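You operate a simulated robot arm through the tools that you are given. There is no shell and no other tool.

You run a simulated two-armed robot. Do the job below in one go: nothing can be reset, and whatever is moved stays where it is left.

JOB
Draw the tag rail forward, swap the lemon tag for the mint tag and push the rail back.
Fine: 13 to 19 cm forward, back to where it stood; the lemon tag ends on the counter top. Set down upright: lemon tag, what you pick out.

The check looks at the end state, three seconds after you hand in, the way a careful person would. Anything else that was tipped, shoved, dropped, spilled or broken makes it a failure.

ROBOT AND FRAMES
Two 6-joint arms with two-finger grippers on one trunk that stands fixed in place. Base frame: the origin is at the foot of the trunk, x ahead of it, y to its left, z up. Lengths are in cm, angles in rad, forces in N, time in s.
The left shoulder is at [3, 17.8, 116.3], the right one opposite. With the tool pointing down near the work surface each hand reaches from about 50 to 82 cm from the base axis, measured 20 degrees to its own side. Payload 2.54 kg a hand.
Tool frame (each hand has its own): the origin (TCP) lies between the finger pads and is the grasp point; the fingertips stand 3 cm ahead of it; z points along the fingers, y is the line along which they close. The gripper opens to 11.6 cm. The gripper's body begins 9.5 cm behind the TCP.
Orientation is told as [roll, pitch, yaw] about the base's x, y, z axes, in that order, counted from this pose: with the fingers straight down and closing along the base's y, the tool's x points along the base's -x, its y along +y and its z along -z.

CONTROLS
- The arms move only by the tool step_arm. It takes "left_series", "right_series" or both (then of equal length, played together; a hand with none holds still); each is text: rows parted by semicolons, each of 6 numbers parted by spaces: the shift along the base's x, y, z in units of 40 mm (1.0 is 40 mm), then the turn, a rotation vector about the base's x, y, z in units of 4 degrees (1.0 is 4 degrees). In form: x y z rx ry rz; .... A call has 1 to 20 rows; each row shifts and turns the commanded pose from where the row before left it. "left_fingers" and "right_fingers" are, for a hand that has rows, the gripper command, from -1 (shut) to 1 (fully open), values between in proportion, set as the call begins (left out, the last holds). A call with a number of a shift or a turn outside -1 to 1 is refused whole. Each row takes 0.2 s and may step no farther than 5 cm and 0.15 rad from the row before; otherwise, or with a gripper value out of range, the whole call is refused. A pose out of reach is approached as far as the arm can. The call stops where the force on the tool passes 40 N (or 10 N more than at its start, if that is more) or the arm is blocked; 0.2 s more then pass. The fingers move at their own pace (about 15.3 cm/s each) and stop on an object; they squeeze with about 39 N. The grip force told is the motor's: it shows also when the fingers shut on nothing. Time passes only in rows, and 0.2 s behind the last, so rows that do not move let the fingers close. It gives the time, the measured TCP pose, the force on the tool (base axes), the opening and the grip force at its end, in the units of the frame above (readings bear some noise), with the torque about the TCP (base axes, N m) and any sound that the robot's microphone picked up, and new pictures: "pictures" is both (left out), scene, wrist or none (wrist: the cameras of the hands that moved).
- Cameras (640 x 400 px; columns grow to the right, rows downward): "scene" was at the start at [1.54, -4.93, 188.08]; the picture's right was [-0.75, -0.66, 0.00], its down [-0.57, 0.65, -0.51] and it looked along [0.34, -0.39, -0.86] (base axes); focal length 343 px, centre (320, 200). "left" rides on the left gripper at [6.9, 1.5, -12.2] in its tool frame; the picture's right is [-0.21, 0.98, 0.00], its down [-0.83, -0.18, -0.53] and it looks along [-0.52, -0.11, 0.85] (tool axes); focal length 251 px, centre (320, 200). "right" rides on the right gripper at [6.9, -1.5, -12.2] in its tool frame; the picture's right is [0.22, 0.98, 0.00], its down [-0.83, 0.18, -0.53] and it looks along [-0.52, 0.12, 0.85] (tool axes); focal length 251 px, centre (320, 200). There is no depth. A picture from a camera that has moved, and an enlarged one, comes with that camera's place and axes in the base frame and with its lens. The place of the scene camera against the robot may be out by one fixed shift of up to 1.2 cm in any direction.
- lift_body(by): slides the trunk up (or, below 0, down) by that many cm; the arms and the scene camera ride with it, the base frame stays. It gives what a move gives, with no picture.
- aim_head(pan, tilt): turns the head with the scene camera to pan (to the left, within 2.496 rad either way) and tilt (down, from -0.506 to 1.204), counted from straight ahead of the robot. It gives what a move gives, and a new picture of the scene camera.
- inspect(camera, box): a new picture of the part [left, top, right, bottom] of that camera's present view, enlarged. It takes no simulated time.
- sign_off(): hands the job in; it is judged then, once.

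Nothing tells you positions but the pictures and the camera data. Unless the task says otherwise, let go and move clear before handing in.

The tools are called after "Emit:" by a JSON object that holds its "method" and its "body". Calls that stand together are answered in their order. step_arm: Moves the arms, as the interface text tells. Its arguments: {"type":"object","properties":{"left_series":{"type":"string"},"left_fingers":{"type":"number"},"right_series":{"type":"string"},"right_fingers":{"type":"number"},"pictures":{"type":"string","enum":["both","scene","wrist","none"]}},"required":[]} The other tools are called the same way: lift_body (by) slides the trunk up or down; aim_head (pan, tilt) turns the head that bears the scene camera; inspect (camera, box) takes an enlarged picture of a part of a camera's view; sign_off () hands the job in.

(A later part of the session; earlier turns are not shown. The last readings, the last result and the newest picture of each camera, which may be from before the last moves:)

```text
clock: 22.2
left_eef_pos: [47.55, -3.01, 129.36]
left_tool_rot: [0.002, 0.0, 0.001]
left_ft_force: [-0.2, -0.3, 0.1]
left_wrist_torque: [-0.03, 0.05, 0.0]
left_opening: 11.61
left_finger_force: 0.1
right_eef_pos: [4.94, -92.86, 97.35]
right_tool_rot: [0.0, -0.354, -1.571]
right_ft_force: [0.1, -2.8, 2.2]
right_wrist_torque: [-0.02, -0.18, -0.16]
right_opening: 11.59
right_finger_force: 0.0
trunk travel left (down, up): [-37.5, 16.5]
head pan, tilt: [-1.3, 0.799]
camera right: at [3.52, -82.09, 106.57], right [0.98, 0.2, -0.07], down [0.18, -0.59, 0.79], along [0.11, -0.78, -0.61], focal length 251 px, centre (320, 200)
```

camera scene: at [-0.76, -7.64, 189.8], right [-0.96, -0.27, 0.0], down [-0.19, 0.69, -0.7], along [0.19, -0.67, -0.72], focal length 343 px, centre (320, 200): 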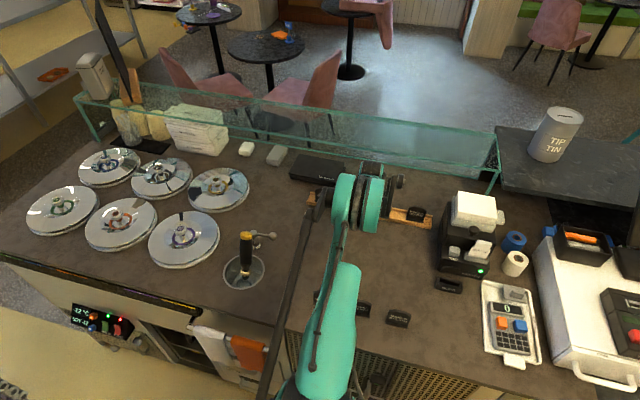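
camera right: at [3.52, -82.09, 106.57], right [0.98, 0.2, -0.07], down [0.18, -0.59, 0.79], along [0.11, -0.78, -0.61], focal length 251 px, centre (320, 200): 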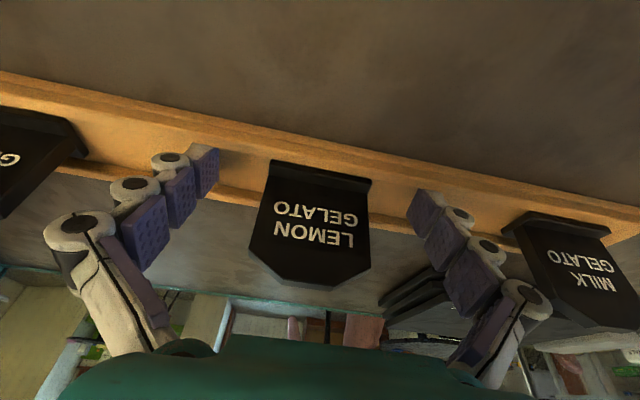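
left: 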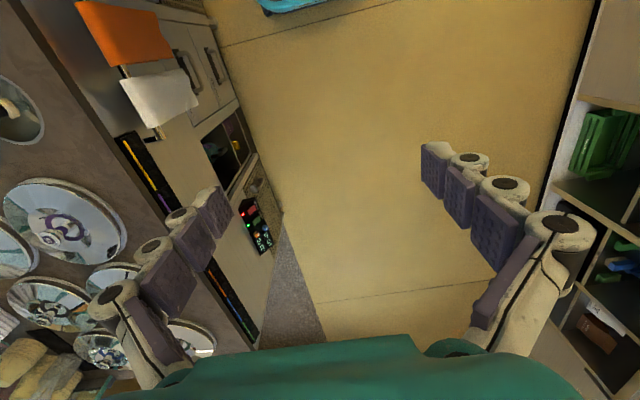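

The rail is following with only about 3 N. It has moved roughly 1.4 cm from contact at TCP y≈-94.3. I'll keep drawing it smoothly.

Emit:
{"method": "step_arm", "body": {"right_series": "0 0.15 0 0 0 0;0 0.2 0 0 0 0;0 0.2 0 0 0 0;0 0.2 0 0 0 0;0 0.2 0 0 0 0;0 0.2 0 0 0 0;0 0.2 0 0 0 0;0 0.2 0 0 0 0;0 0.15 0 0 0 0", "pictures": "both"}}

```text
clock: 24.2
left_eef_pos: [47.57, -2.9, 129.28]
left_tool_rot: [-0.001, -0.001, -0.001]
left_ft_force: [-0.9, 0.0, 0.0]
left_wrist_torque: [-0.01, 0.01, 0.01]
left_opening: 11.58
left_finger_force: 0.0
right_eef_pos: [5.19, -86.02, 97.31]
right_tool_rot: [-0.001, -0.353, -1.572]
right_ft_force: [0.5, -3.0, 2.9]
right_wrist_torque: [-0.03, 0.03, -0.01]
right_opening: 11.58
right_finger_force: 0.0
trunk travel left (down, up): [-37.5, 16.5]
head pan, tilt: [-1.3, 0.799]
camera scene: at [-0.77, -7.6, 189.81], right [-0.96, -0.27, 0.0], down [-0.19, 0.69, -0.7], along [0.19, -0.67, -0.72], focal length 343 px, centre (320, 200)
camera right: at [3.6, -75.3, 106.54], right [0.98, 0.2, -0.07], down [0.18, -0.59, 0.79], along [0.11, -0.78, -0.61], focal length 251 px, centre (320, 200)
```

scene: 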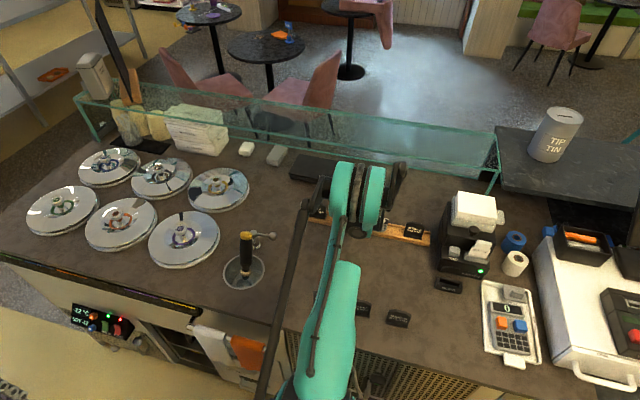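
right: 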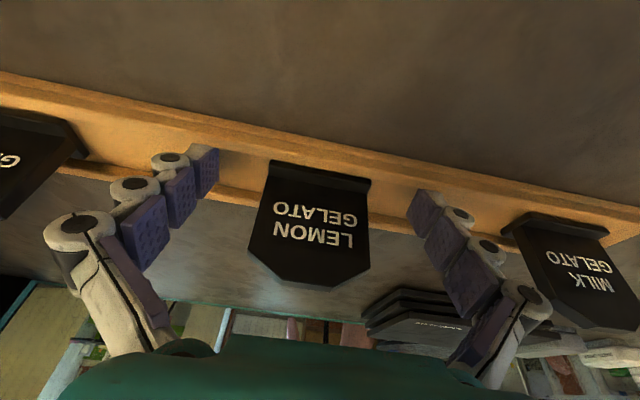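

Emit:
{"method": "inspect", "body": {"camera": "scene", "box": [380, 200, 500, 300]}}

```text
4.00 times, centred on (440, 250) of scene
camera zoom: at [-0.77, -7.6, 189.81], right [-0.96, -0.27, 0.0], down [-0.19, 0.69, -0.7], along [0.19, -0.67, -0.72], focal length 1371 px, centre (-160, 0)
```

zoom: 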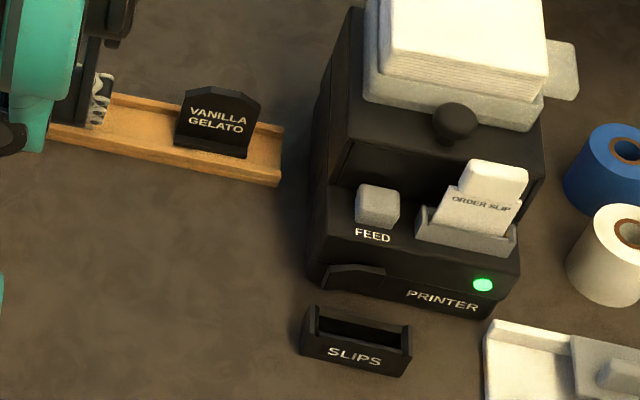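

The rail end has about 2 cm of clearance from the printer and is moving straight. I'll draw it the remaining 8 cm.

Emit:
{"method": "step_arm", "body": {"right_series": "0 0.15 0 0 0 0;0 0.2 0 0 0 0;0 0.2 0 0 0 0;0 0.2 0 0 0 0;0 0.2 0 0 0 0;0 0.2 0 0 0 0;0 0.2 0 0 0 0;0 0.2 0 0 0 0;0 0.2 0 0 0 0;0 0.15 0 0 0 0;0 0.08 0 0 0 0;0 0 0 0 0 0", "pictures": "both"}}

```text
clock: 26.8
left_eef_pos: [47.59, -2.88, 129.27]
left_tool_rot: [0.001, -0.001, -0.001]
left_ft_force: [0.0, 0.4, -0.5]
left_wrist_torque: [0.02, 0.01, 0.03]
left_opening: 11.59
left_finger_force: 0.0
right_eef_pos: [5.09, -78.13, 97.27]
right_tool_rot: [0.001, -0.35, -1.572]
right_ft_force: [-0.6, -2.0, 1.2]
right_wrist_torque: [0.0, -0.11, -0.11]
right_opening: 11.62
right_finger_force: 0.1
trunk travel left (down, up): [-37.5, 16.5]
head pan, tilt: [-1.3, 0.799]
camera scene: at [-0.78, -7.63, 189.8], right [-0.96, -0.27, 0.0], down [-0.19, 0.69, -0.7], along [0.19, -0.67, -0.72], focal length 343 px, centre (320, 200)
camera right: at [3.56, -67.35, 106.55], right [0.98, 0.2, -0.07], down [0.18, -0.59, 0.79], along [0.11, -0.78, -0.61], focal length 251 px, centre (320, 200)
```

scene: 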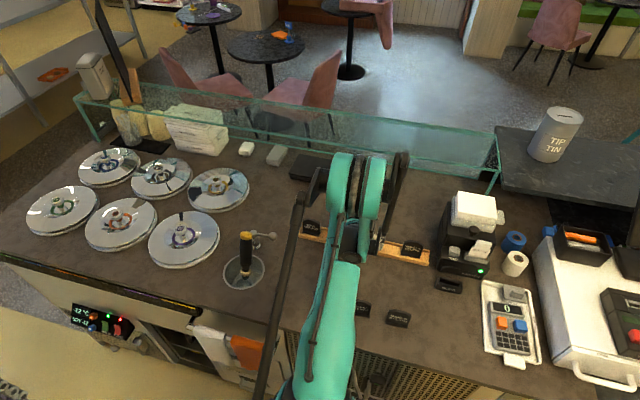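
right: 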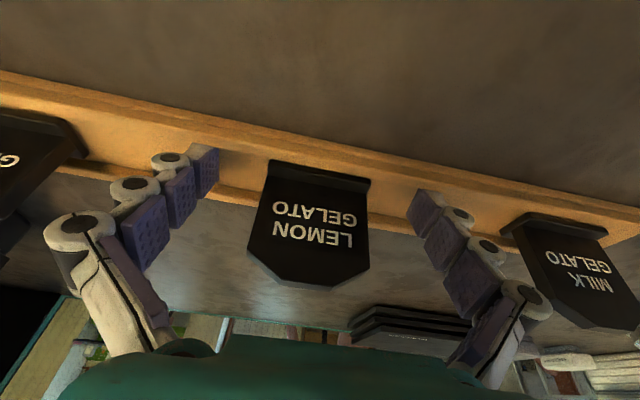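

The rail has been drawn about 16.1 cm and all three tags are standing. Next I'll lift the fingers straight out of the channel, bring the tool back to vertical and look at the lemon tag for grasping.

Emit:
{"method": "step_arm", "body": {"right_series": "0 0 0.3 0 0 0;0 0 0.6 0 0 0;0 0 0.8 0 0 0;0 0 0.8 0 0 0;0 0.3 0.5 1 0 0;0 0.3 0.3 1 0 0;0 0.3 0 1 0 0;0 0.3 0 1 0 0;0 0.3 0 1 0 0;0 0 0 0.05 0 0;0 0 0 0 0 0", "pictures": "both"}}

Emit:
{"method": "inspect", "body": {"camera": "right", "box": [220, 150, 420, 275]}}

```text
clock: 29.2
left_eef_pos: [47.61, -3.0, 129.24]
left_tool_rot: [-0.001, 0.0, -0.001]
left_ft_force: [0.2, 0.3, -0.5]
left_wrist_torque: [-0.01, -0.04, 0.0]
left_opening: 11.61
left_finger_force: 0.1
right_eef_pos: [5.05, -72.18, 110.64]
right_tool_rot: [0.0, 0.0, -1.572]
right_ft_force: [-0.1, -0.4, -0.4]
right_wrist_torque: [0.0, 0.04, 0.01]
right_opening: 11.6
right_finger_force: 0.0
trunk travel left (down, up): [-37.5, 16.5]
head pan, tilt: [-1.3, 0.799]
camera scene: at [-0.77, -7.62, 189.8], right [-0.96, -0.27, 0.0], down [-0.19, 0.69, -0.7], along [0.19, -0.67, -0.72], focal length 343 px, centre (320, 200)
camera right: at [3.46, -65.21, 122.84], right [0.98, 0.21, 0.0], down [0.18, -0.83, 0.53], along [0.11, -0.52, -0.85], focal length 251 px, centre (320, 200)
```

scene: 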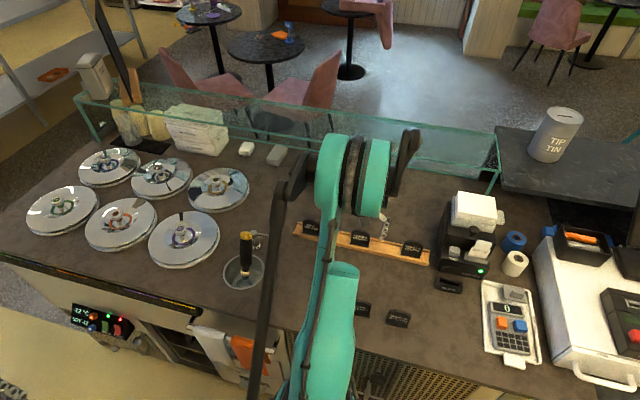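
right: 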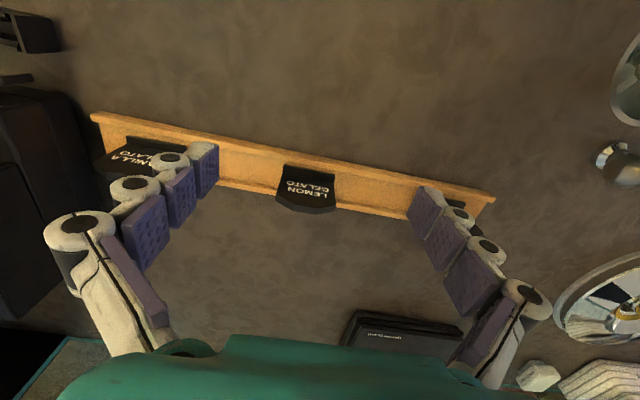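

```text
3.20 times, centred on (320, 212) of right
camera zoom: at [3.46, -65.21, 122.84], right [0.98, 0.21, 0.0], down [0.18, -0.83, 0.53], along [0.11, -0.52, -0.85], focal length 805 px, centre (320, 160)
```

zoom: 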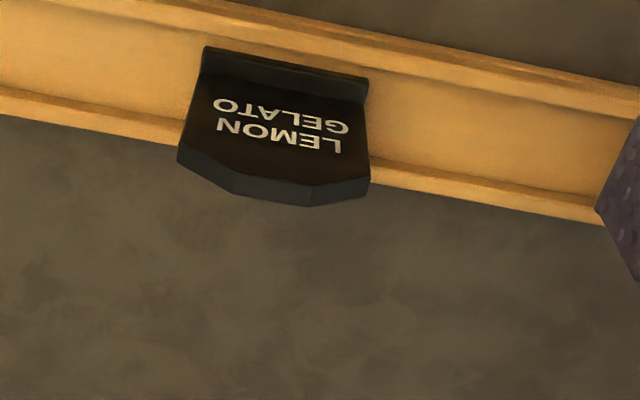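

Lemon's foot spans x≈1.9–8.2 with its front at y≈-78.2, and its plate is near y≈-79.9. I'll move over it and take a look before descending to grip its side edges.

Emit:
{"method": "step_arm", "body": {"right_series": "0 -0.65 -0.1 0 0 0;0 -0.65 -0.2 0 0 0;0 -0.63 -0.2 0 0 0;0 0 -0.3 0 0 0;0 0 0 0 0 0", "pictures": "wrist"}}

Emit:
{"method": "inspect", "body": {"camera": "right", "box": [200, 40, 440, 190]}}

```text
clock: 30.4
left_eef_pos: [47.45, -2.98, 129.28]
left_tool_rot: [-0.002, 0.0, -0.001]
left_ft_force: [-0.4, 0.1, 0.3]
left_wrist_torque: [0.04, 0.02, 0.0]
left_opening: 11.6
left_finger_force: 0.0
right_eef_pos: [5.07, -79.98, 107.4]
right_tool_rot: [-0.001, -0.001, -1.573]
right_ft_force: [0.6, 1.3, 0.5]
right_wrist_torque: [0.01, 0.03, 0.01]
right_opening: 11.61
right_finger_force: 0.1
trunk travel left (down, up): [-37.5, 16.5]
head pan, tilt: [-1.3, 0.799]
camera right: at [3.58, -72.96, 119.65], right [0.98, 0.21, 0.0], down [0.18, -0.83, 0.53], along [0.11, -0.52, -0.85], focal length 251 px, centre (320, 200)
```

right: 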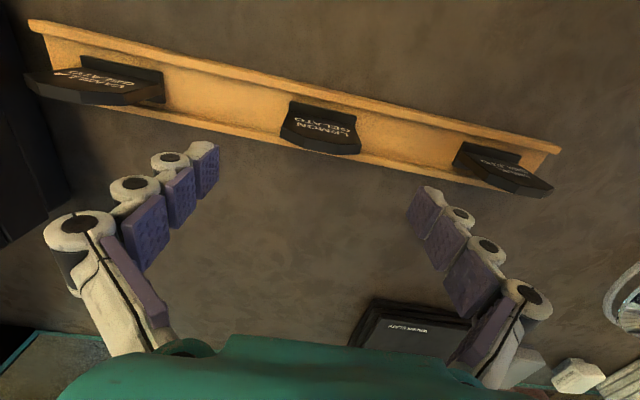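

```text
2.67 times, centred on (320, 115) of right
camera zoom: at [3.58, -72.96, 119.65], right [0.98, 0.21, 0.0], down [0.18, -0.83, 0.53], along [0.11, -0.52, -0.85], focal length 670 px, centre (320, 427)
```

zoom: 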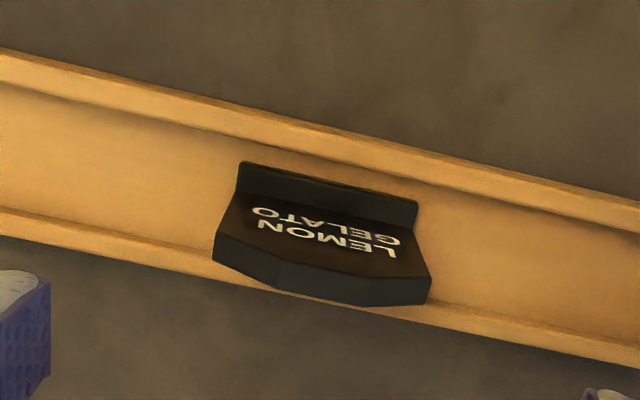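

Lemon is centred at x≈5.0 and its plate is at y≈-79.6. I'll descend to TCP z≈99.2 so the pads grip the plate's side edges above the foot.

Emit:
{"method": "step_arm", "body": {"right_series": "0 0.09 -0.5 0 0 0;0 0 -0.5 0 0 0;0 0 -0.5 0 0 0;0 0 -0.3 0 0 0;0 0 -0.15 0 0 0;0 0 -0.1 0 0 0;0 0 0 0 0 0", "pictures": "wrist"}}

Emit:
{"method": "inspect", "body": {"camera": "right", "box": [200, 0, 440, 150]}}

```text
clock: 32.0
left_eef_pos: [47.5, -2.98, 129.13]
left_tool_rot: [0.002, 0.001, -0.001]
left_ft_force: [-0.7, 0.0, 0.1]
left_wrist_torque: [-0.02, -0.01, -0.02]
left_opening: 11.6
left_finger_force: 0.1
right_eef_pos: [5.07, -79.54, 99.15]
right_tool_rot: [0.0, -0.001, -1.572]
right_ft_force: [-1.0, -0.2, 0.1]
right_wrist_torque: [-0.01, 0.05, 0.03]
right_opening: 11.59
right_finger_force: 0.0
trunk travel left (down, up): [-37.5, 16.5]
head pan, tilt: [-1.3, 0.799]
camera right: at [3.51, -72.57, 111.51], right [0.98, 0.21, 0.0], down [0.18, -0.83, 0.53], along [0.11, -0.52, -0.85], focal length 251 px, centre (320, 200)
```

right: 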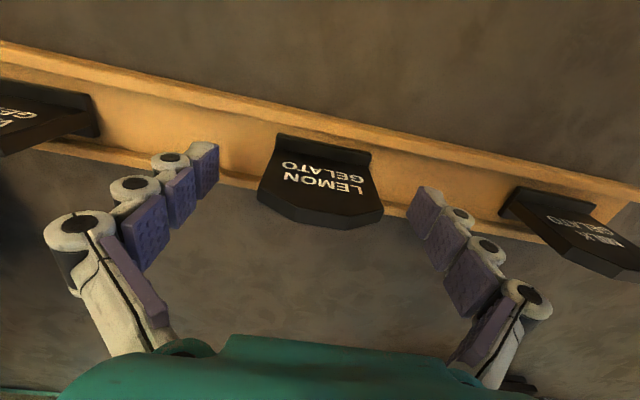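

```text
2.67 times, centred on (320, 75) of right
camera zoom: at [3.51, -72.57, 111.51], right [0.98, 0.21, 0.0], down [0.18, -0.83, 0.53], along [0.11, -0.52, -0.85], focal length 670 px, centre (320, 533)
```

zoom: 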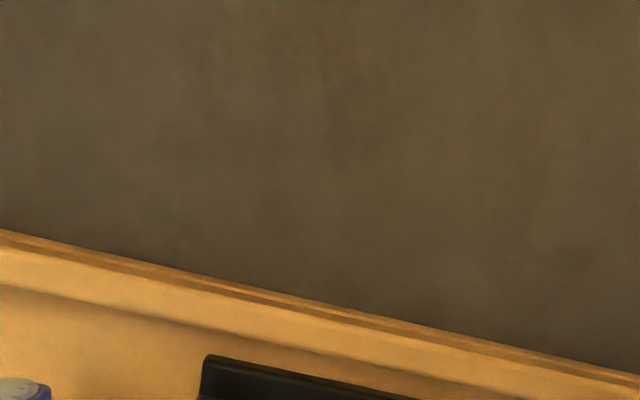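

Fingers straddle the lemon plate symmetrically. Closing now.

Emit:
{"method": "step_arm", "body": {"right_series": "0 0 0 0 0 0;0 0 0 0 0 0;0 0 0 0 0 0;0 0 0 0 0 0", "right_fingers": -1, "pictures": "wrist"}}

Emit:
{"method": "inspect", "body": {"camera": "right", "box": [200, 100, 440, 250]}}

```text
clock: 33.0
left_eef_pos: [47.55, -2.99, 129.3]
left_tool_rot: [0.0, 0.001, -0.001]
left_ft_force: [0.7, 0.0, 0.1]
left_wrist_torque: [-0.02, 0.01, -0.02]
left_opening: 11.61
left_finger_force: 0.0
right_eef_pos: [5.15, -79.54, 99.29]
right_tool_rot: [0.0, 0.002, -1.573]
right_ft_force: [0.6, -1.1, 4.4]
right_wrist_torque: [-0.02, -0.08, -0.01]
right_opening: 6.06
right_finger_force: 38.4
trunk travel left (down, up): [-37.5, 16.5]
head pan, tilt: [-1.3, 0.799]
camera right: at [3.52, -72.56, 111.54], right [0.98, 0.21, 0.0], down [0.18, -0.83, 0.53], along [0.11, -0.52, -0.85], focal length 251 px, centre (320, 200)
```

right: 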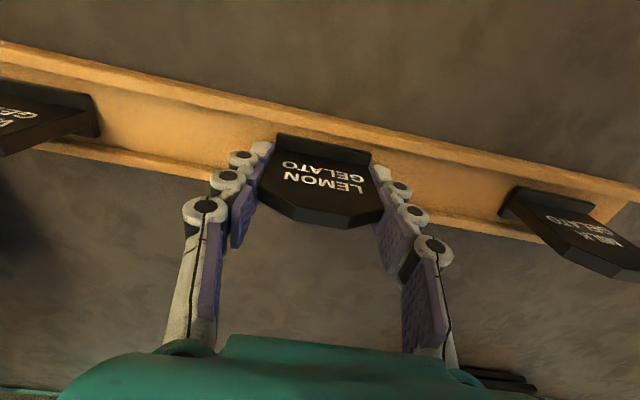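

```text
2.67 times, centred on (320, 175) of right
camera zoom: at [3.52, -72.56, 111.54], right [0.98, 0.21, 0.0], down [0.18, -0.83, 0.53], along [0.11, -0.52, -0.85], focal length 670 px, centre (320, 267)
```

zoom: 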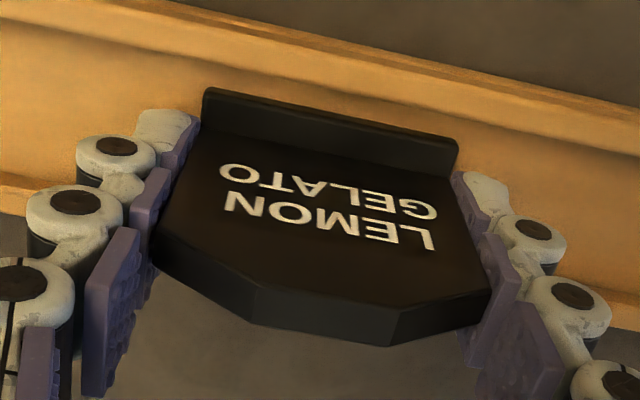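

The tag is gripped at 6.06 cm opening with 38 N. I'll lift it straight up out of the channel.

Emit:
{"method": "step_arm", "body": {"right_series": "0 0 0.1 0 0 0;0 0 0.2 0 0 0;0 0 0.4 0 0 0;0 0 0.6 0 0 0;0 0 0.6 0 0 0;0 0 0.3 0 0 0;0 0 0 0 0 0", "pictures": "both"}}

```text
clock: 34.6
left_eef_pos: [47.52, -2.88, 129.22]
left_tool_rot: [-0.001, 0.0, 0.001]
left_ft_force: [0.2, 0.0, 0.4]
left_wrist_torque: [0.01, 0.04, -0.02]
left_opening: 11.62
left_finger_force: 0.0
right_eef_pos: [4.99, -79.62, 108.05]
right_tool_rot: [0.0, 0.001, -1.573]
right_ft_force: [-0.8, 0.0, -0.2]
right_wrist_torque: [-0.02, 0.0, 0.01]
right_opening: 6.05
right_finger_force: 39.0
trunk travel left (down, up): [-37.5, 16.5]
head pan, tilt: [-1.3, 0.799]
camera scene: at [-0.76, -7.64, 189.8], right [-0.96, -0.27, 0.0], down [-0.19, 0.69, -0.7], along [0.19, -0.67, -0.72], focal length 343 px, centre (320, 200)
camera right: at [3.49, -72.67, 120.34], right [0.98, 0.21, 0.0], down [0.18, -0.83, 0.53], along [0.11, -0.52, -0.85], focal length 251 px, centre (320, 200)
```

scene: 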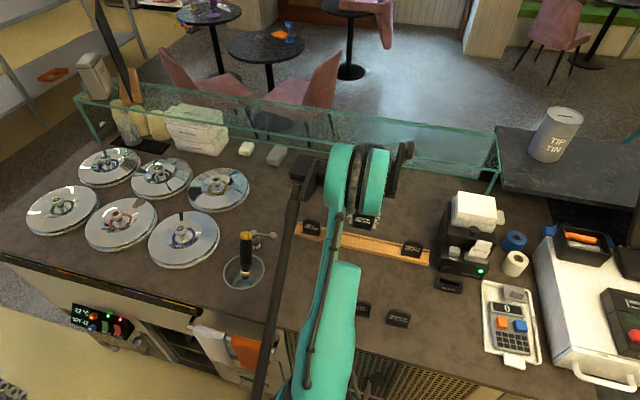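
right: 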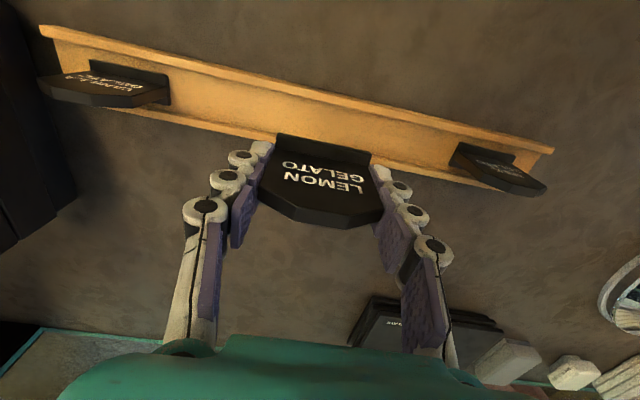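

Lemon is out and the rail has not moved. I'll carry it to free counter space around (23, -65), away from the bowl, the loose tags and the rail's path.

Emit:
{"method": "step_arm", "body": {"right_series": "0.2 0.6 0.2 0 0 0;0.7 0.75 0.1 0 0 0;0.8 0.75 0 0 0 0;0.8 0.75 0 0 0 0;0.8 0.5 0 0 0 0;0.8 0.3 0 0 0 0;0.4 0 0 0 0 0;0 0 0 0 0 0", "pictures": "both"}}

```text
clock: 36.4
left_eef_pos: [47.49, -2.85, 129.22]
left_tool_rot: [0.001, -0.001, 0.0]
left_ft_force: [0.6, 0.5, -0.8]
left_wrist_torque: [0.0, 0.03, 0.01]
left_opening: 11.61
left_finger_force: 0.1
right_eef_pos: [23.19, -64.81, 109.1]
right_tool_rot: [-0.001, 0.0, -1.572]
right_ft_force: [0.5, 0.3, -0.7]
right_wrist_torque: [0.02, -0.04, 0.02]
right_opening: 6.06
right_finger_force: 39.0
trunk travel left (down, up): [-37.5, 16.5]
head pan, tilt: [-1.3, 0.799]
camera scene: at [-0.79, -7.61, 189.81], right [-0.96, -0.27, 0.0], down [-0.19, 0.69, -0.7], along [0.19, -0.67, -0.72], focal length 343 px, centre (320, 200)
camera right: at [21.59, -57.88, 121.4], right [0.98, 0.21, 0.0], down [0.18, -0.83, 0.53], along [0.11, -0.52, -0.85], focal length 251 px, centre (320, 200)
```

scene: 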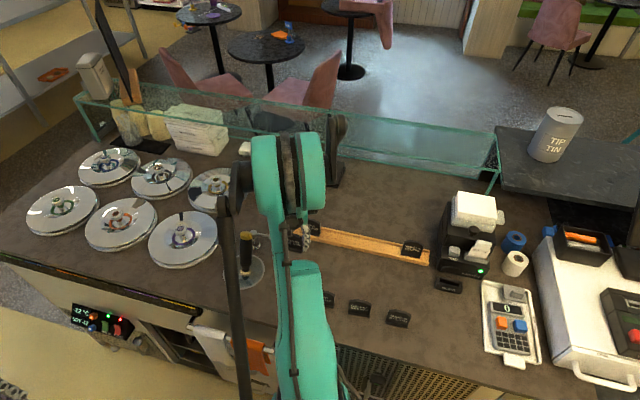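
right: 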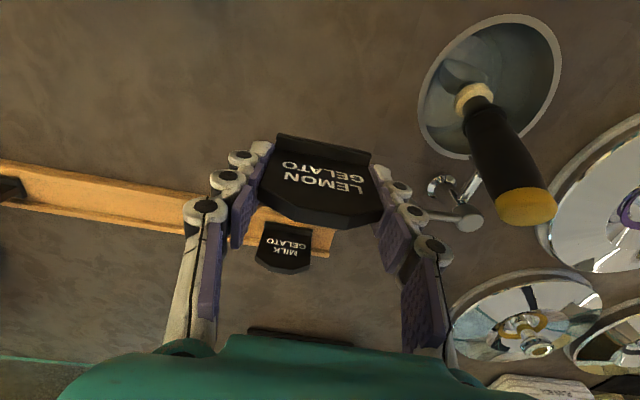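

The spot is clear. I'll lower to just above the expected set-down height (TCP z≈98.2), then feel for the counter.

Emit:
{"method": "step_arm", "body": {"right_series": "0 0 -0.6 0 0 0;0 0 -0.7 0 0 0;0 0 -0.7 0 0 0;0 0 -0.4 0 0 0;0 0 -0.1 0 0 0;0 0 -0.05 0 0 0;0 0 -0.04 0 0 0;0 0 0 0 0 0", "pictures": "wrist"}}

```text
clock: 38.2
left_eef_pos: [47.62, -2.93, 129.4]
left_tool_rot: [0.002, 0.0, 0.0]
left_ft_force: [-0.5, 0.5, -0.4]
left_wrist_torque: [0.04, 0.02, 0.03]
left_opening: 11.61
left_finger_force: 0.1
right_eef_pos: [23.05, -64.83, 98.84]
right_tool_rot: [0.001, -0.001, -1.572]
right_ft_force: [-0.3, -0.2, -0.8]
right_wrist_torque: [-0.02, 0.01, 0.04]
right_opening: 6.05
right_finger_force: 39.1
trunk travel left (down, up): [-37.5, 16.5]
head pan, tilt: [-1.3, 0.799]
camera right: at [21.55, -57.9, 111.13], right [0.98, 0.21, 0.0], down [0.18, -0.83, 0.53], along [0.11, -0.52, -0.85], focal length 251 px, centre (320, 200)
```

right: 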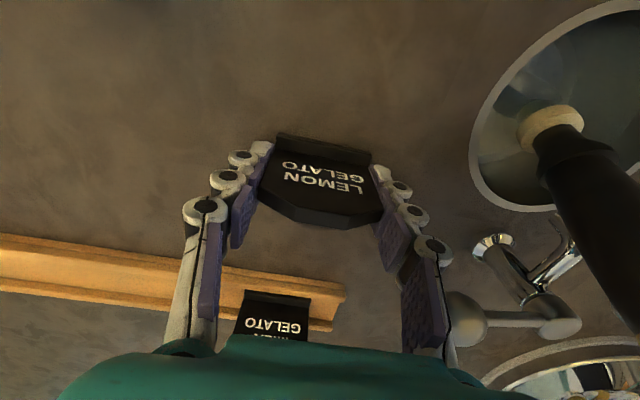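

Emit:
{"method": "step_arm", "body": {"right_series": "0 0 -0.03 0 0 0;0 0 -0.03 0 0 0;0 0 -0.03 0 0 0;0 0 -0.03 0 0 0;0 0 0 0 0 0", "pictures": "none"}}

```text
clock: 39.4
left_eef_pos: [47.5, -2.86, 129.33]
left_tool_rot: [0.001, 0.0, -0.001]
left_ft_force: [-0.4, 0.1, 0.4]
left_wrist_torque: [0.01, 0.01, -0.01]
left_opening: 11.6
left_finger_force: 0.1
right_eef_pos: [22.91, -64.77, 98.36]
right_tool_rot: [0.0, -0.001, -1.573]
right_ft_force: [1.9, -3.1, 15.1]
right_wrist_torque: [-0.02, -0.07, -0.03]
right_opening: 6.06
right_finger_force: 39.2
trunk travel left (down, up): [-37.5, 16.5]
head pan, tilt: [-1.3, 0.799]
```

The tag touched the counter at TCP z≈98.4 (15 N). I'll relieve the pressure slightly, open and rise straight up.

Emit:
{"method": "step_arm", "body": {"right_series": "0 0 0.012 0 0 0;0 0 0 0 0 0", "pictures": "none"}}

Emit:
{"method": "step_arm", "body": {"right_series": "0 0 0 0 0 0;0 0 0 0 0 0;0 0 0 0 0 0;0 0 0 0 0 0", "right_fingers": 1, "pictures": "wrist"}}

```text
clock: 40.0
left_eef_pos: [47.59, -2.98, 129.18]
left_tool_rot: [0.002, 0.0, -0.001]
left_ft_force: [-0.2, 0.1, -0.1]
left_wrist_torque: [0.04, 0.01, 0.03]
left_opening: 11.59
left_finger_force: 0.0
right_eef_pos: [23.02, -64.87, 98.44]
right_tool_rot: [0.0, 0.0, -1.573]
right_ft_force: [0.7, -0.7, 8.7]
right_wrist_torque: [0.05, -0.05, 0.01]
right_opening: 6.04
right_finger_force: 39.1
trunk travel left (down, up): [-37.5, 16.5]
head pan, tilt: [-1.3, 0.799]
```

```text
clock: 41.0
left_eef_pos: [47.54, -2.98, 129.16]
left_tool_rot: [0.002, 0.001, -0.001]
left_ft_force: [-0.7, -0.5, -0.8]
left_wrist_torque: [-0.02, 0.01, -0.04]
left_opening: 11.61
left_finger_force: 0.0
right_eef_pos: [23.07, -64.76, 98.36]
right_tool_rot: [0.0, 0.001, -1.573]
right_ft_force: [-0.6, 0.3, 0.1]
right_wrist_torque: [0.02, -0.03, -0.01]
right_opening: 11.63
right_finger_force: 0.0
trunk travel left (down, up): [-37.5, 16.5]
head pan, tilt: [-1.3, 0.799]
camera right: at [21.53, -57.91, 110.71], right [0.98, 0.21, 0.0], down [0.18, -0.83, 0.53], along [0.11, -0.52, -0.85], focal length 251 px, centre (320, 200)
```

right: 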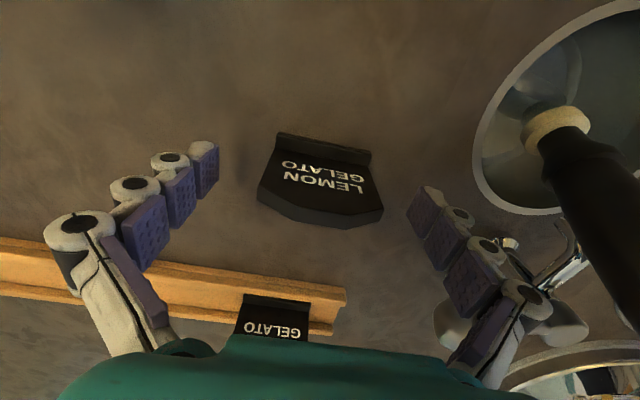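

Lemon stands upright on the counter. I'll rise clear and move over toward the mint tag.

Emit:
{"method": "step_arm", "body": {"right_series": "0 0 0.4 0 0 0;0 0 0.8 0 0 0;0 0 0.9 0 0 0;0 0 0.9 0 0 0;0 0 0.7 0 0 0;-0.7 0.2 0 0 0 0;-0.7 0.2 0 0 0 0;-0.7 0.2 0 0 0 0;-0.65 0.1 0 0 0 0;0 0 0 0 0 0", "pictures": "both"}}

Emit:
{"method": "inspect", "body": {"camera": "right", "box": [200, 0, 440, 150]}}

```text
clock: 43.2
left_eef_pos: [47.5, -2.93, 129.1]
left_tool_rot: [0.002, -0.001, 0.0]
left_ft_force: [-0.1, 0.4, -0.2]
left_wrist_torque: [-0.01, 0.06, 0.01]
left_opening: 11.61
left_finger_force: 0.2
right_eef_pos: [12.21, -62.06, 113.12]
right_tool_rot: [0.002, -0.002, -1.572]
right_ft_force: [-0.1, -0.1, 0.0]
right_wrist_torque: [0.01, 0.01, 0.02]
right_opening: 11.58
right_finger_force: 0.0
trunk travel left (down, up): [-37.5, 16.5]
head pan, tilt: [-1.3, 0.799]
camera scene: at [-0.65, -7.63, 189.8], right [-0.96, -0.27, 0.0], down [-0.19, 0.69, -0.7], along [0.19, -0.67, -0.72], focal length 343 px, centre (320, 200)
camera right: at [10.57, -55.13, 125.54], right [0.98, 0.21, 0.0], down [0.18, -0.83, 0.53], along [0.11, -0.52, -0.85], focal length 251 px, centre (320, 200)
```

scene: 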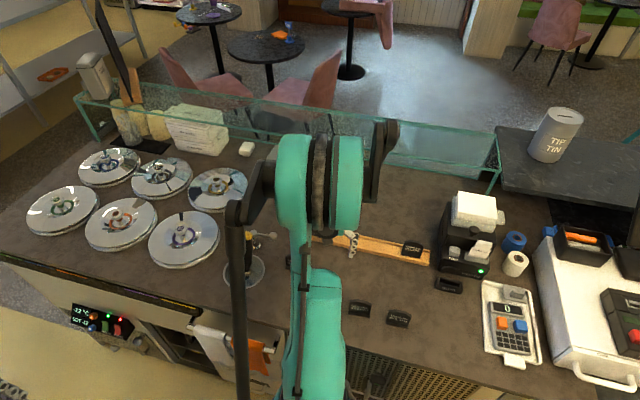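
right: 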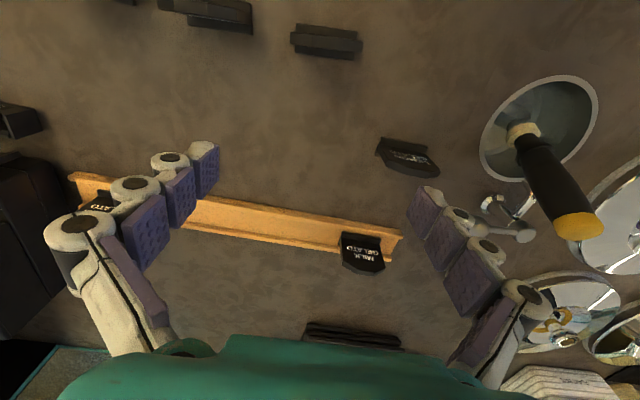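

```text
2.67 times, centred on (320, 75) of right
camera zoom: at [10.57, -55.13, 125.54], right [0.98, 0.21, 0.0], down [0.18, -0.83, 0.53], along [0.11, -0.52, -0.85], focal length 670 px, centre (320, 533)
```

zoom: 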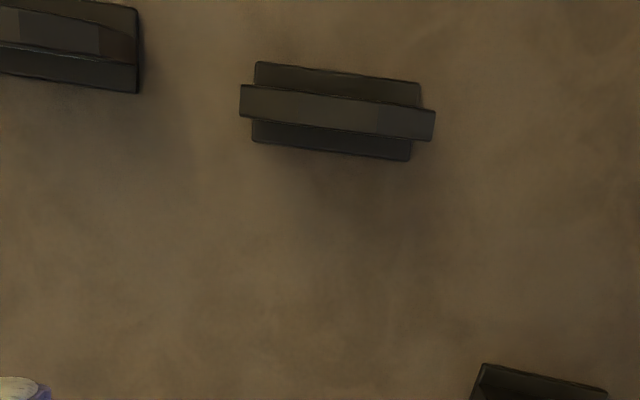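

The mint tag is centred at about (11.1, -54.9), turned about +7°. I'll align the hand above it, staying high to test the reach.

Emit:
{"method": "step_arm", "body": {"right_series": "-0.09 0.6 0 0 0 0.6;-0.09 0.6 0 0 0 0.6;-0.09 0.59 0 0 0 0.5;0 0 0 0 0 0;0 0 0 0 0 0", "pictures": "wrist"}}

```text
clock: 44.4
left_eef_pos: [47.43, -2.96, 129.25]
left_tool_rot: [-0.001, -0.001, 0.001]
left_ft_force: [0.6, -0.2, -0.1]
left_wrist_torque: [-0.02, -0.02, -0.01]
left_opening: 11.61
left_finger_force: 0.0
right_eef_pos: [10.93, -55.02, 113.05]
right_tool_rot: [-0.001, -0.002, -1.455]
right_ft_force: [0.1, 0.4, 0.0]
right_wrist_torque: [-0.02, 0.01, 0.01]
right_opening: 11.56
right_finger_force: 0.1
trunk travel left (down, up): [-37.5, 16.5]
head pan, tilt: [-1.3, 0.799]
camera right: at [8.65, -48.21, 125.44], right [0.94, 0.33, 0.0], down [0.28, -0.8, 0.53], along [0.17, -0.5, -0.85], focal length 251 px, centre (320, 200)
```

right: 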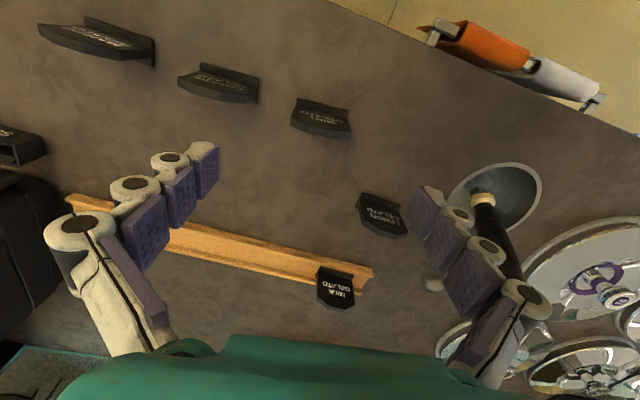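

Emit:
{"method": "inspect", "body": {"camera": "right", "box": [240, 70, 400, 170]}}

Emit:
{"method": "inspect", "body": {"camera": "right", "box": [0, 150, 440, 320]}}

```text
4.00 times, centred on (320, 120) of right
camera zoom: at [8.65, -48.21, 125.44], right [0.94, 0.33, 0.0], down [0.28, -0.8, 0.53], along [0.17, -0.5, -0.85], focal length 1006 px, centre (320, 520)
```

zoom: 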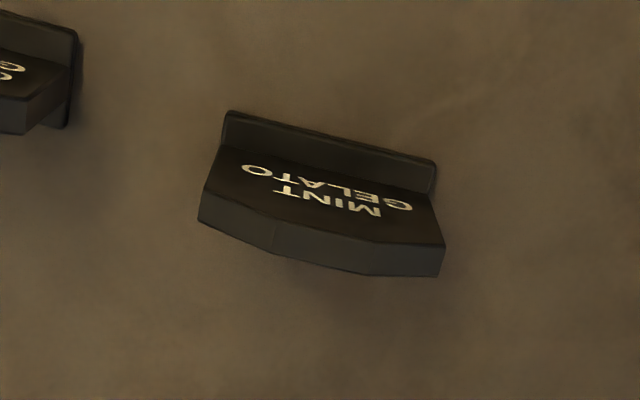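

```text
1.45 times, centred on (220, 235) of right
camera zoom: at [8.65, -48.21, 125.44], right [0.94, 0.33, 0.0], down [0.28, -0.8, 0.53], along [0.17, -0.5, -0.85], focal length 366 px, centre (466, 149)
```

zoom: 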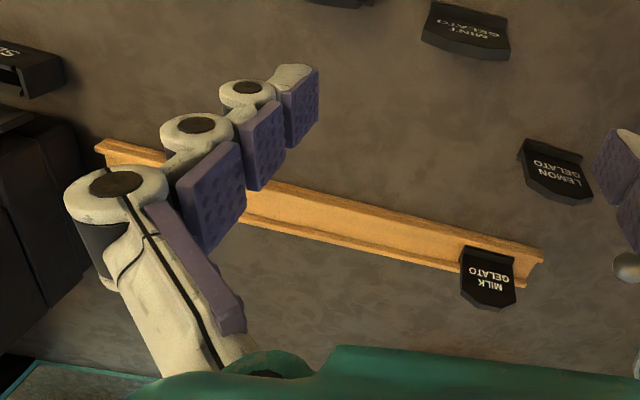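

Mint is confirmed and the hand is well aligned. To keep the left finger clear of the coffee tag I'll narrow the opening to about 9 cm, then descend.

Emit:
{"method": "step_arm", "body": {"right_series": "0.04 0 0 0 0 0;0 0 -0.6 0 0 0;0 0 -0.7 0 0 0;0 0 -0.7 0 0 0;0 0 -0.5 0 0 0;0 0 0 0 0 0", "right_fingers": 0.55, "pictures": "wrist"}}

Emit:
{"method": "inspect", "body": {"camera": "right", "box": [140, 30, 460, 230]}}

```text
clock: 45.8
left_eef_pos: [47.5, -2.93, 129.36]
left_tool_rot: [0.001, -0.001, -0.001]
left_ft_force: [0.5, 0.7, -0.1]
left_wrist_torque: [-0.03, 0.0, -0.05]
left_opening: 11.62
left_finger_force: 0.1
right_eef_pos: [11.42, -55.77, 104.51]
right_tool_rot: [-0.001, 0.002, -1.454]
right_ft_force: [0.5, 0.0, 0.1]
right_wrist_torque: [-0.02, -0.01, 0.03]
right_opening: 9.0
right_finger_force: 0.0
right hand out of reach, approached as far as the arm can: row 5
trunk travel left (down, up): [-37.5, 16.5]
head pan, tilt: [-1.3, 0.799]
camera right: at [8.98, -49.1, 116.85], right [0.94, 0.33, 0.0], down [0.28, -0.8, 0.53], along [0.17, -0.5, -0.85], focal length 251 px, centre (320, 200)
```

right: 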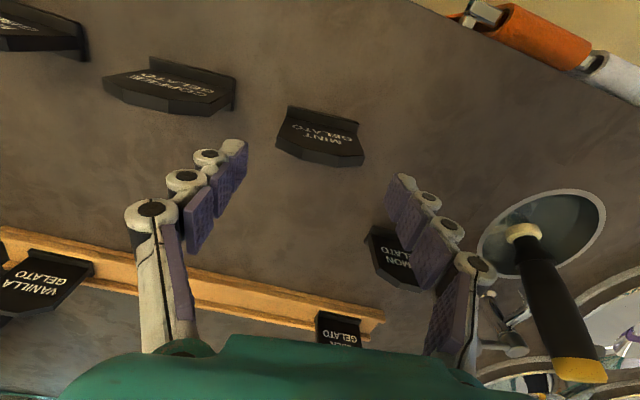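

```text
2.00 times, centred on (300, 130) of right
camera zoom: at [8.98, -49.1, 116.85], right [0.94, 0.33, 0.0], down [0.28, -0.8, 0.53], along [0.17, -0.5, -0.85], focal length 503 px, centre (360, 340)
```

zoom: 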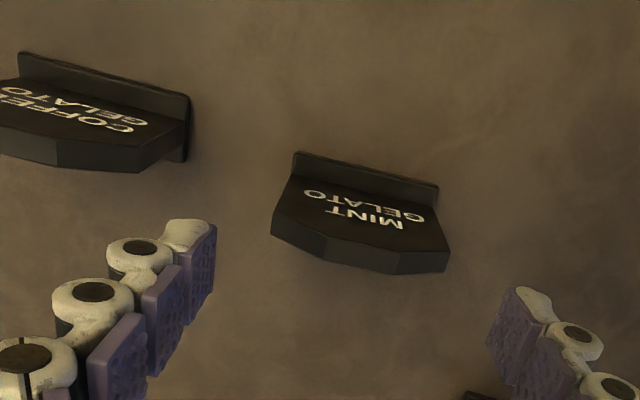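

Vertical reach runs out here because the hand is too near the shoulder. Tilting the tool about 12° so the fingertips point back toward the robot gains the needed distance, and keeping that tilt at placement leaves the tag upright.

Emit:
{"method": "step_arm", "body": {"right_series": "0 0 0 0.993 0.116 0;0 0 0 0.993 0.116 0;0 0 0 0.993 0.116 0;0 0 0 0 0 0;0 0 0 0 0 0", "right_fingers": 0.55, "pictures": "wrist"}}

Emit:
{"method": "inspect", "body": {"camera": "right", "box": [140, 60, 460, 260]}}

```text
clock: 47.0
left_eef_pos: [47.53, -2.99, 129.17]
left_tool_rot: [0.0, -0.002, -0.001]
left_ft_force: [-0.5, 0.7, 0.0]
left_wrist_torque: [0.02, 0.0, 0.03]
left_opening: 11.59
left_finger_force: 0.0
right_eef_pos: [11.35, -55.82, 104.43]
right_tool_rot: [-0.002, 0.209, -1.455]
right_ft_force: [-0.3, 0.2, -0.3]
right_wrist_torque: [0.02, 0.0, 0.01]
right_opening: 8.97
right_finger_force: 0.1
trunk travel left (down, up): [-37.5, 16.5]
head pan, tilt: [-1.3, 0.799]
camera right: at [9.26, -51.79, 117.94], right [0.95, 0.32, 0.05], down [0.29, -0.89, 0.35], along [0.15, -0.32, -0.94], focal length 251 px, centre (320, 200)
```

right: 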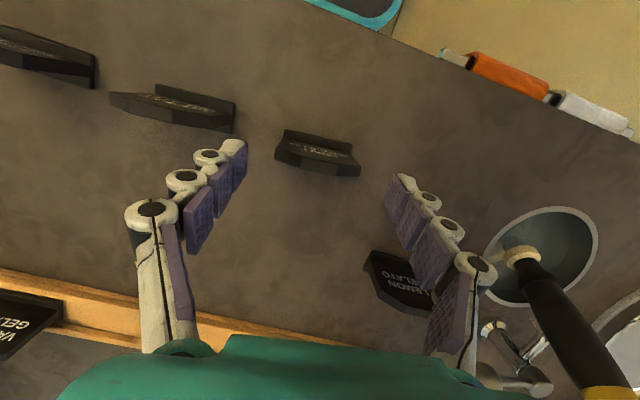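

```text
2.00 times, centred on (300, 160) of right
camera zoom: at [9.26, -51.79, 117.94], right [0.95, 0.32, 0.05], down [0.29, -0.89, 0.35], along [0.15, -0.32, -0.94], focal length 503 px, centre (360, 280)
```

zoom: 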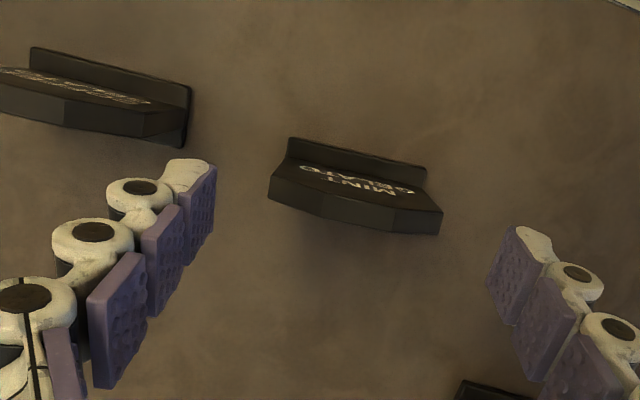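

Emit:
{"method": "step_arm", "body": {"right_series": "-0.05 0.14 -0.3 0 0 0;0 0 -0.4 0 0 0;0 0 -0.4 0 0 0;0 0 -0.3 0 0 0;0 0 -0.1 0 0 0;0 0 0 0 0 0", "right_fingers": 0.55, "pictures": "wrist"}}

Emit:
{"method": "inspect", "body": {"camera": "right", "box": [140, 60, 460, 260]}}

```text
clock: 48.4
left_eef_pos: [47.4, -2.97, 129.3]
left_tool_rot: [0.001, 0.0, -0.001]
left_ft_force: [-0.6, -1.1, 0.8]
left_wrist_torque: [0.0, -0.02, 0.01]
left_opening: 11.58
left_finger_force: 0.2
right_eef_pos: [11.25, -56.49, 99.5]
right_tool_rot: [0.0, 0.211, -1.455]
right_ft_force: [0.7, -0.3, 0.1]
right_wrist_torque: [0.0, 0.01, 0.0]
right_opening: 8.96
right_finger_force: 0.1
right hand out of reach, approached as far as the arm can: row 3, 4
trunk travel left (down, up): [-37.5, 16.5]
head pan, tilt: [-1.3, 0.799]
camera right: at [9.33, -52.5, 113.01], right [0.95, 0.32, 0.04], down [0.29, -0.89, 0.35], along [0.15, -0.32, -0.94], focal length 251 px, centre (320, 200)
```

right: 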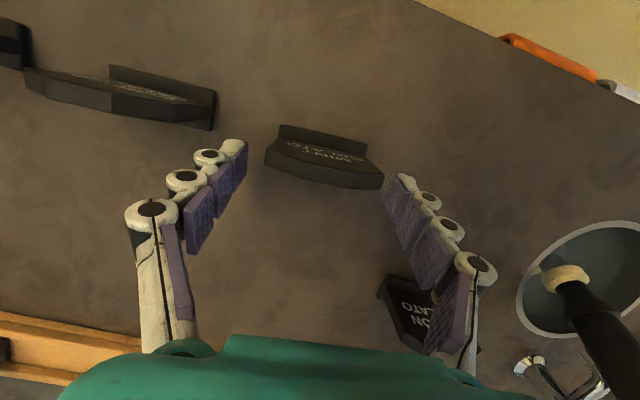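

```text
2.00 times, centred on (300, 160) of right
camera zoom: at [9.33, -52.5, 113.01], right [0.95, 0.32, 0.04], down [0.29, -0.89, 0.35], along [0.15, -0.32, -0.94], focal length 503 px, centre (360, 280)
```

zoom: 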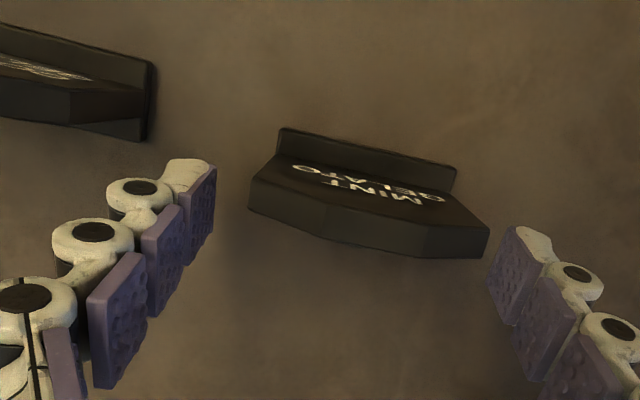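

Still about 1.2 cm short. I'll rise a little, increase the tilt to about 20°, and come down again.

Emit:
{"method": "step_arm", "body": {"right_series": "0 0 0.6 0 0 0;0 0 0.2 0.993 0.116 0;0 0 0 0.993 0.116 0;0 0 0 0 0 0", "right_fingers": 0.55, "pictures": "none"}}

```text
clock: 49.4
left_eef_pos: [47.56, -2.89, 129.3]
left_tool_rot: [0.0, -0.001, 0.001]
left_ft_force: [0.1, 0.5, 0.1]
left_wrist_torque: [0.06, 0.0, 0.01]
left_opening: 11.58
left_finger_force: 0.0
right_eef_pos: [11.3, -56.3, 102.55]
right_tool_rot: [-0.001, 0.35, -1.455]
right_ft_force: [-0.2, 0.1, -0.5]
right_wrist_torque: [-0.01, 0.03, 0.0]
right_opening: 9.0
right_finger_force: 0.2
trunk travel left (down, up): [-37.5, 16.5]
head pan, tilt: [-1.3, 0.799]
```

Emit:
{"method": "step_arm", "body": {"right_series": "-0.03 0.1 -0.1 0 0 0;0 0.1 -0.2 0 0 0;0 0 -0.3 0 0 0;0 0 -0.25 0 0 0;0 0 -0.15 0 0 0;0 0 0 0 0 0", "right_fingers": 0.55, "pictures": "wrist"}}

Emit:
{"method": "inspect", "body": {"camera": "right", "box": [140, 60, 460, 260]}}

```text
clock: 50.8
left_eef_pos: [47.68, -2.94, 129.33]
left_tool_rot: [-0.001, -0.001, -0.001]
left_ft_force: [0.0, 0.2, -0.4]
left_wrist_torque: [-0.01, 0.0, -0.01]
left_opening: 11.6
left_finger_force: 0.1
right_eef_pos: [11.12, -55.48, 98.44]
right_tool_rot: [0.002, 0.348, -1.452]
right_ft_force: [-0.3, 0.4, 0.4]
right_wrist_torque: [-0.01, 0.03, 0.0]
right_opening: 9.0
right_finger_force: 0.0
trunk travel left (down, up): [-37.5, 16.5]
head pan, tilt: [-1.3, 0.799]
camera right: at [9.36, -53.33, 112.47], right [0.95, 0.31, 0.07], down [0.29, -0.93, 0.22], along [0.14, -0.19, -0.97], focal length 251 px, centre (320, 200)
```

right: 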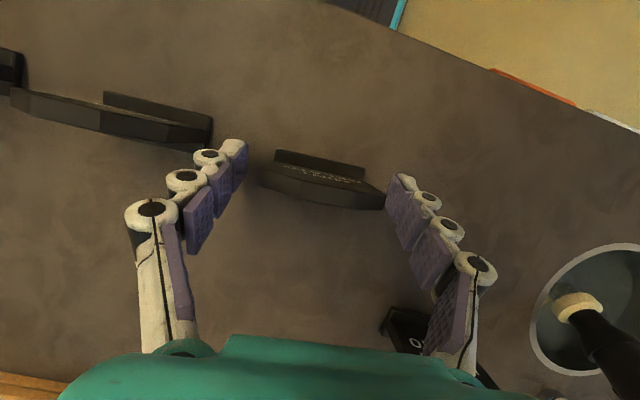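

```text
2.00 times, centred on (300, 160) of right
camera zoom: at [9.36, -53.33, 112.47], right [0.95, 0.31, 0.07], down [0.29, -0.93, 0.22], along [0.14, -0.19, -0.97], focal length 503 px, centre (360, 280)
```

zoom: 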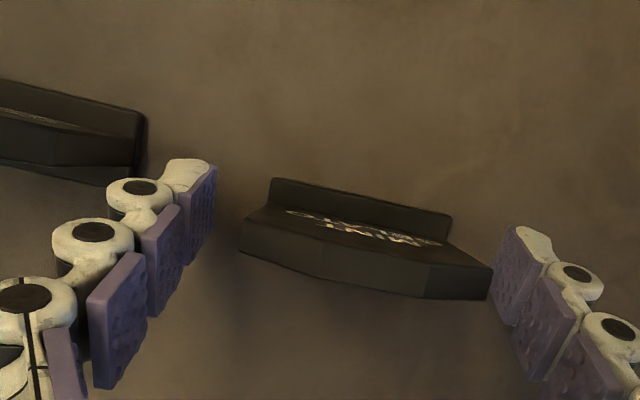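

The pose is reached and the tag sits centred between the pads. Closing on mint.

Emit:
{"method": "step_arm", "body": {"right_series": "0 0 0 0 0 0;0 0 0 0 0 0;0 0 0 0 0 0;0 0 0 0 0 0", "right_fingers": -1, "pictures": "wrist"}}

Emit:
{"method": "inspect", "body": {"camera": "right", "box": [160, 100, 480, 300]}}

```text
clock: 51.8
left_eef_pos: [47.52, -2.95, 129.22]
left_tool_rot: [0.0, 0.0, 0.0]
left_ft_force: [-0.2, 0.1, -0.3]
left_wrist_torque: [-0.02, 0.0, 0.01]
left_opening: 11.58
left_finger_force: 0.2
right_eef_pos: [11.24, -55.47, 98.5]
right_tool_rot: [0.001, 0.349, -1.453]
right_ft_force: [-0.3, -0.6, 3.2]
right_wrist_torque: [-0.01, -0.09, -0.02]
right_opening: 6.05
right_finger_force: 39.0
trunk travel left (down, up): [-37.5, 16.5]
head pan, tilt: [-1.3, 0.799]
camera right: at [9.36, -53.34, 112.47], right [0.95, 0.31, 0.07], down [0.29, -0.93, 0.22], along [0.14, -0.19, -0.97], focal length 251 px, centre (320, 200)
```

right: 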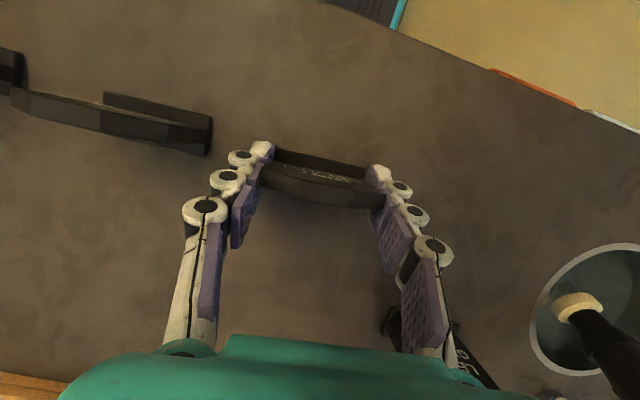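

```text
2.00 times, centred on (320, 200) of right
camera zoom: at [9.36, -53.34, 112.47], right [0.95, 0.31, 0.07], down [0.29, -0.93, 0.22], along [0.14, -0.19, -0.97], focal length 503 px, centre (320, 200)
```

zoom: 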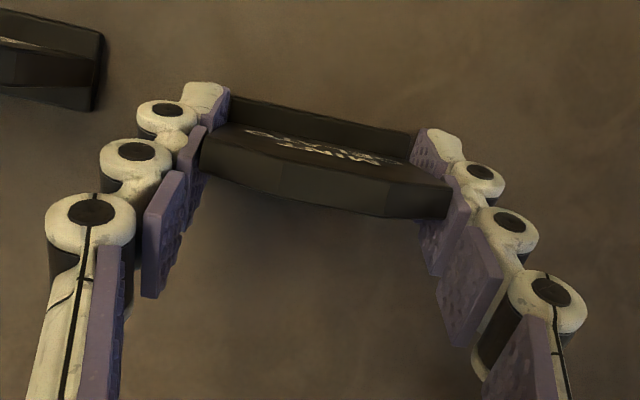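

Mint is held (6.05 cm, 39 N). I'll lift it straight up, then turn the yaw back to -90° while keeping the tilt.

Emit:
{"method": "step_arm", "body": {"right_series": "0 0 0.1 0 0 0;0 0 0.3 0 0 0;0 0 0.6 0 0 0;0 0 0.7 0 0 0;0 -0.2 0.7 0 0 0;0 -0.3 0.5 0 0 -0.6;0 -0.4 0 0 0 -0.6;0 -0.4 0 0 0 -0.48;0 0 0 0 0 0", "pictures": "both"}}

```text
clock: 53.8
left_eef_pos: [47.51, -2.93, 129.15]
left_tool_rot: [0.0, -0.001, -0.001]
left_ft_force: [1.1, -0.2, 0.7]
left_wrist_torque: [0.03, 0.0, 0.01]
left_opening: 11.57
left_finger_force: 0.1
right_eef_pos: [11.25, -60.47, 110.26]
right_tool_rot: [0.0, 0.349, -1.571]
right_ft_force: [0.1, -0.2, -0.9]
right_wrist_torque: [-0.04, 0.04, 0.01]
right_opening: 6.02
right_finger_force: 38.6
trunk travel left (down, up): [-37.5, 16.5]
head pan, tilt: [-1.3, 0.799]
camera scene: at [-0.75, -7.56, 189.81], right [-0.96, -0.27, 0.0], down [-0.19, 0.69, -0.7], along [0.19, -0.67, -0.72], focal length 343 px, centre (320, 200)
camera right: at [9.67, -58.15, 124.12], right [0.98, 0.2, 0.07], down [0.18, -0.96, 0.22], along [0.11, -0.2, -0.97], focal length 251 px, centre (320, 200)
```

scene: 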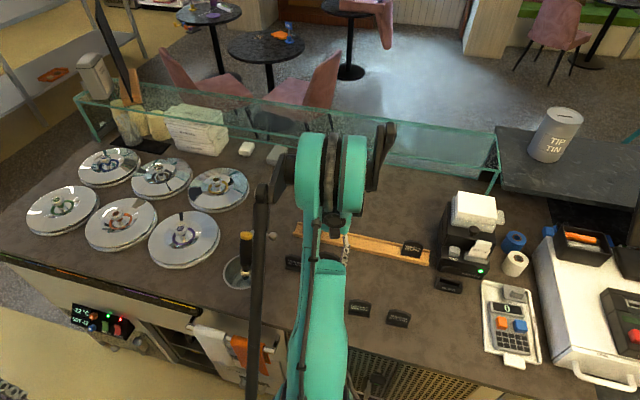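
right: 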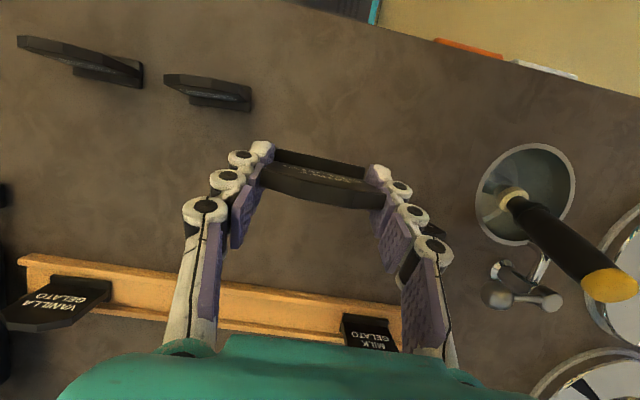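

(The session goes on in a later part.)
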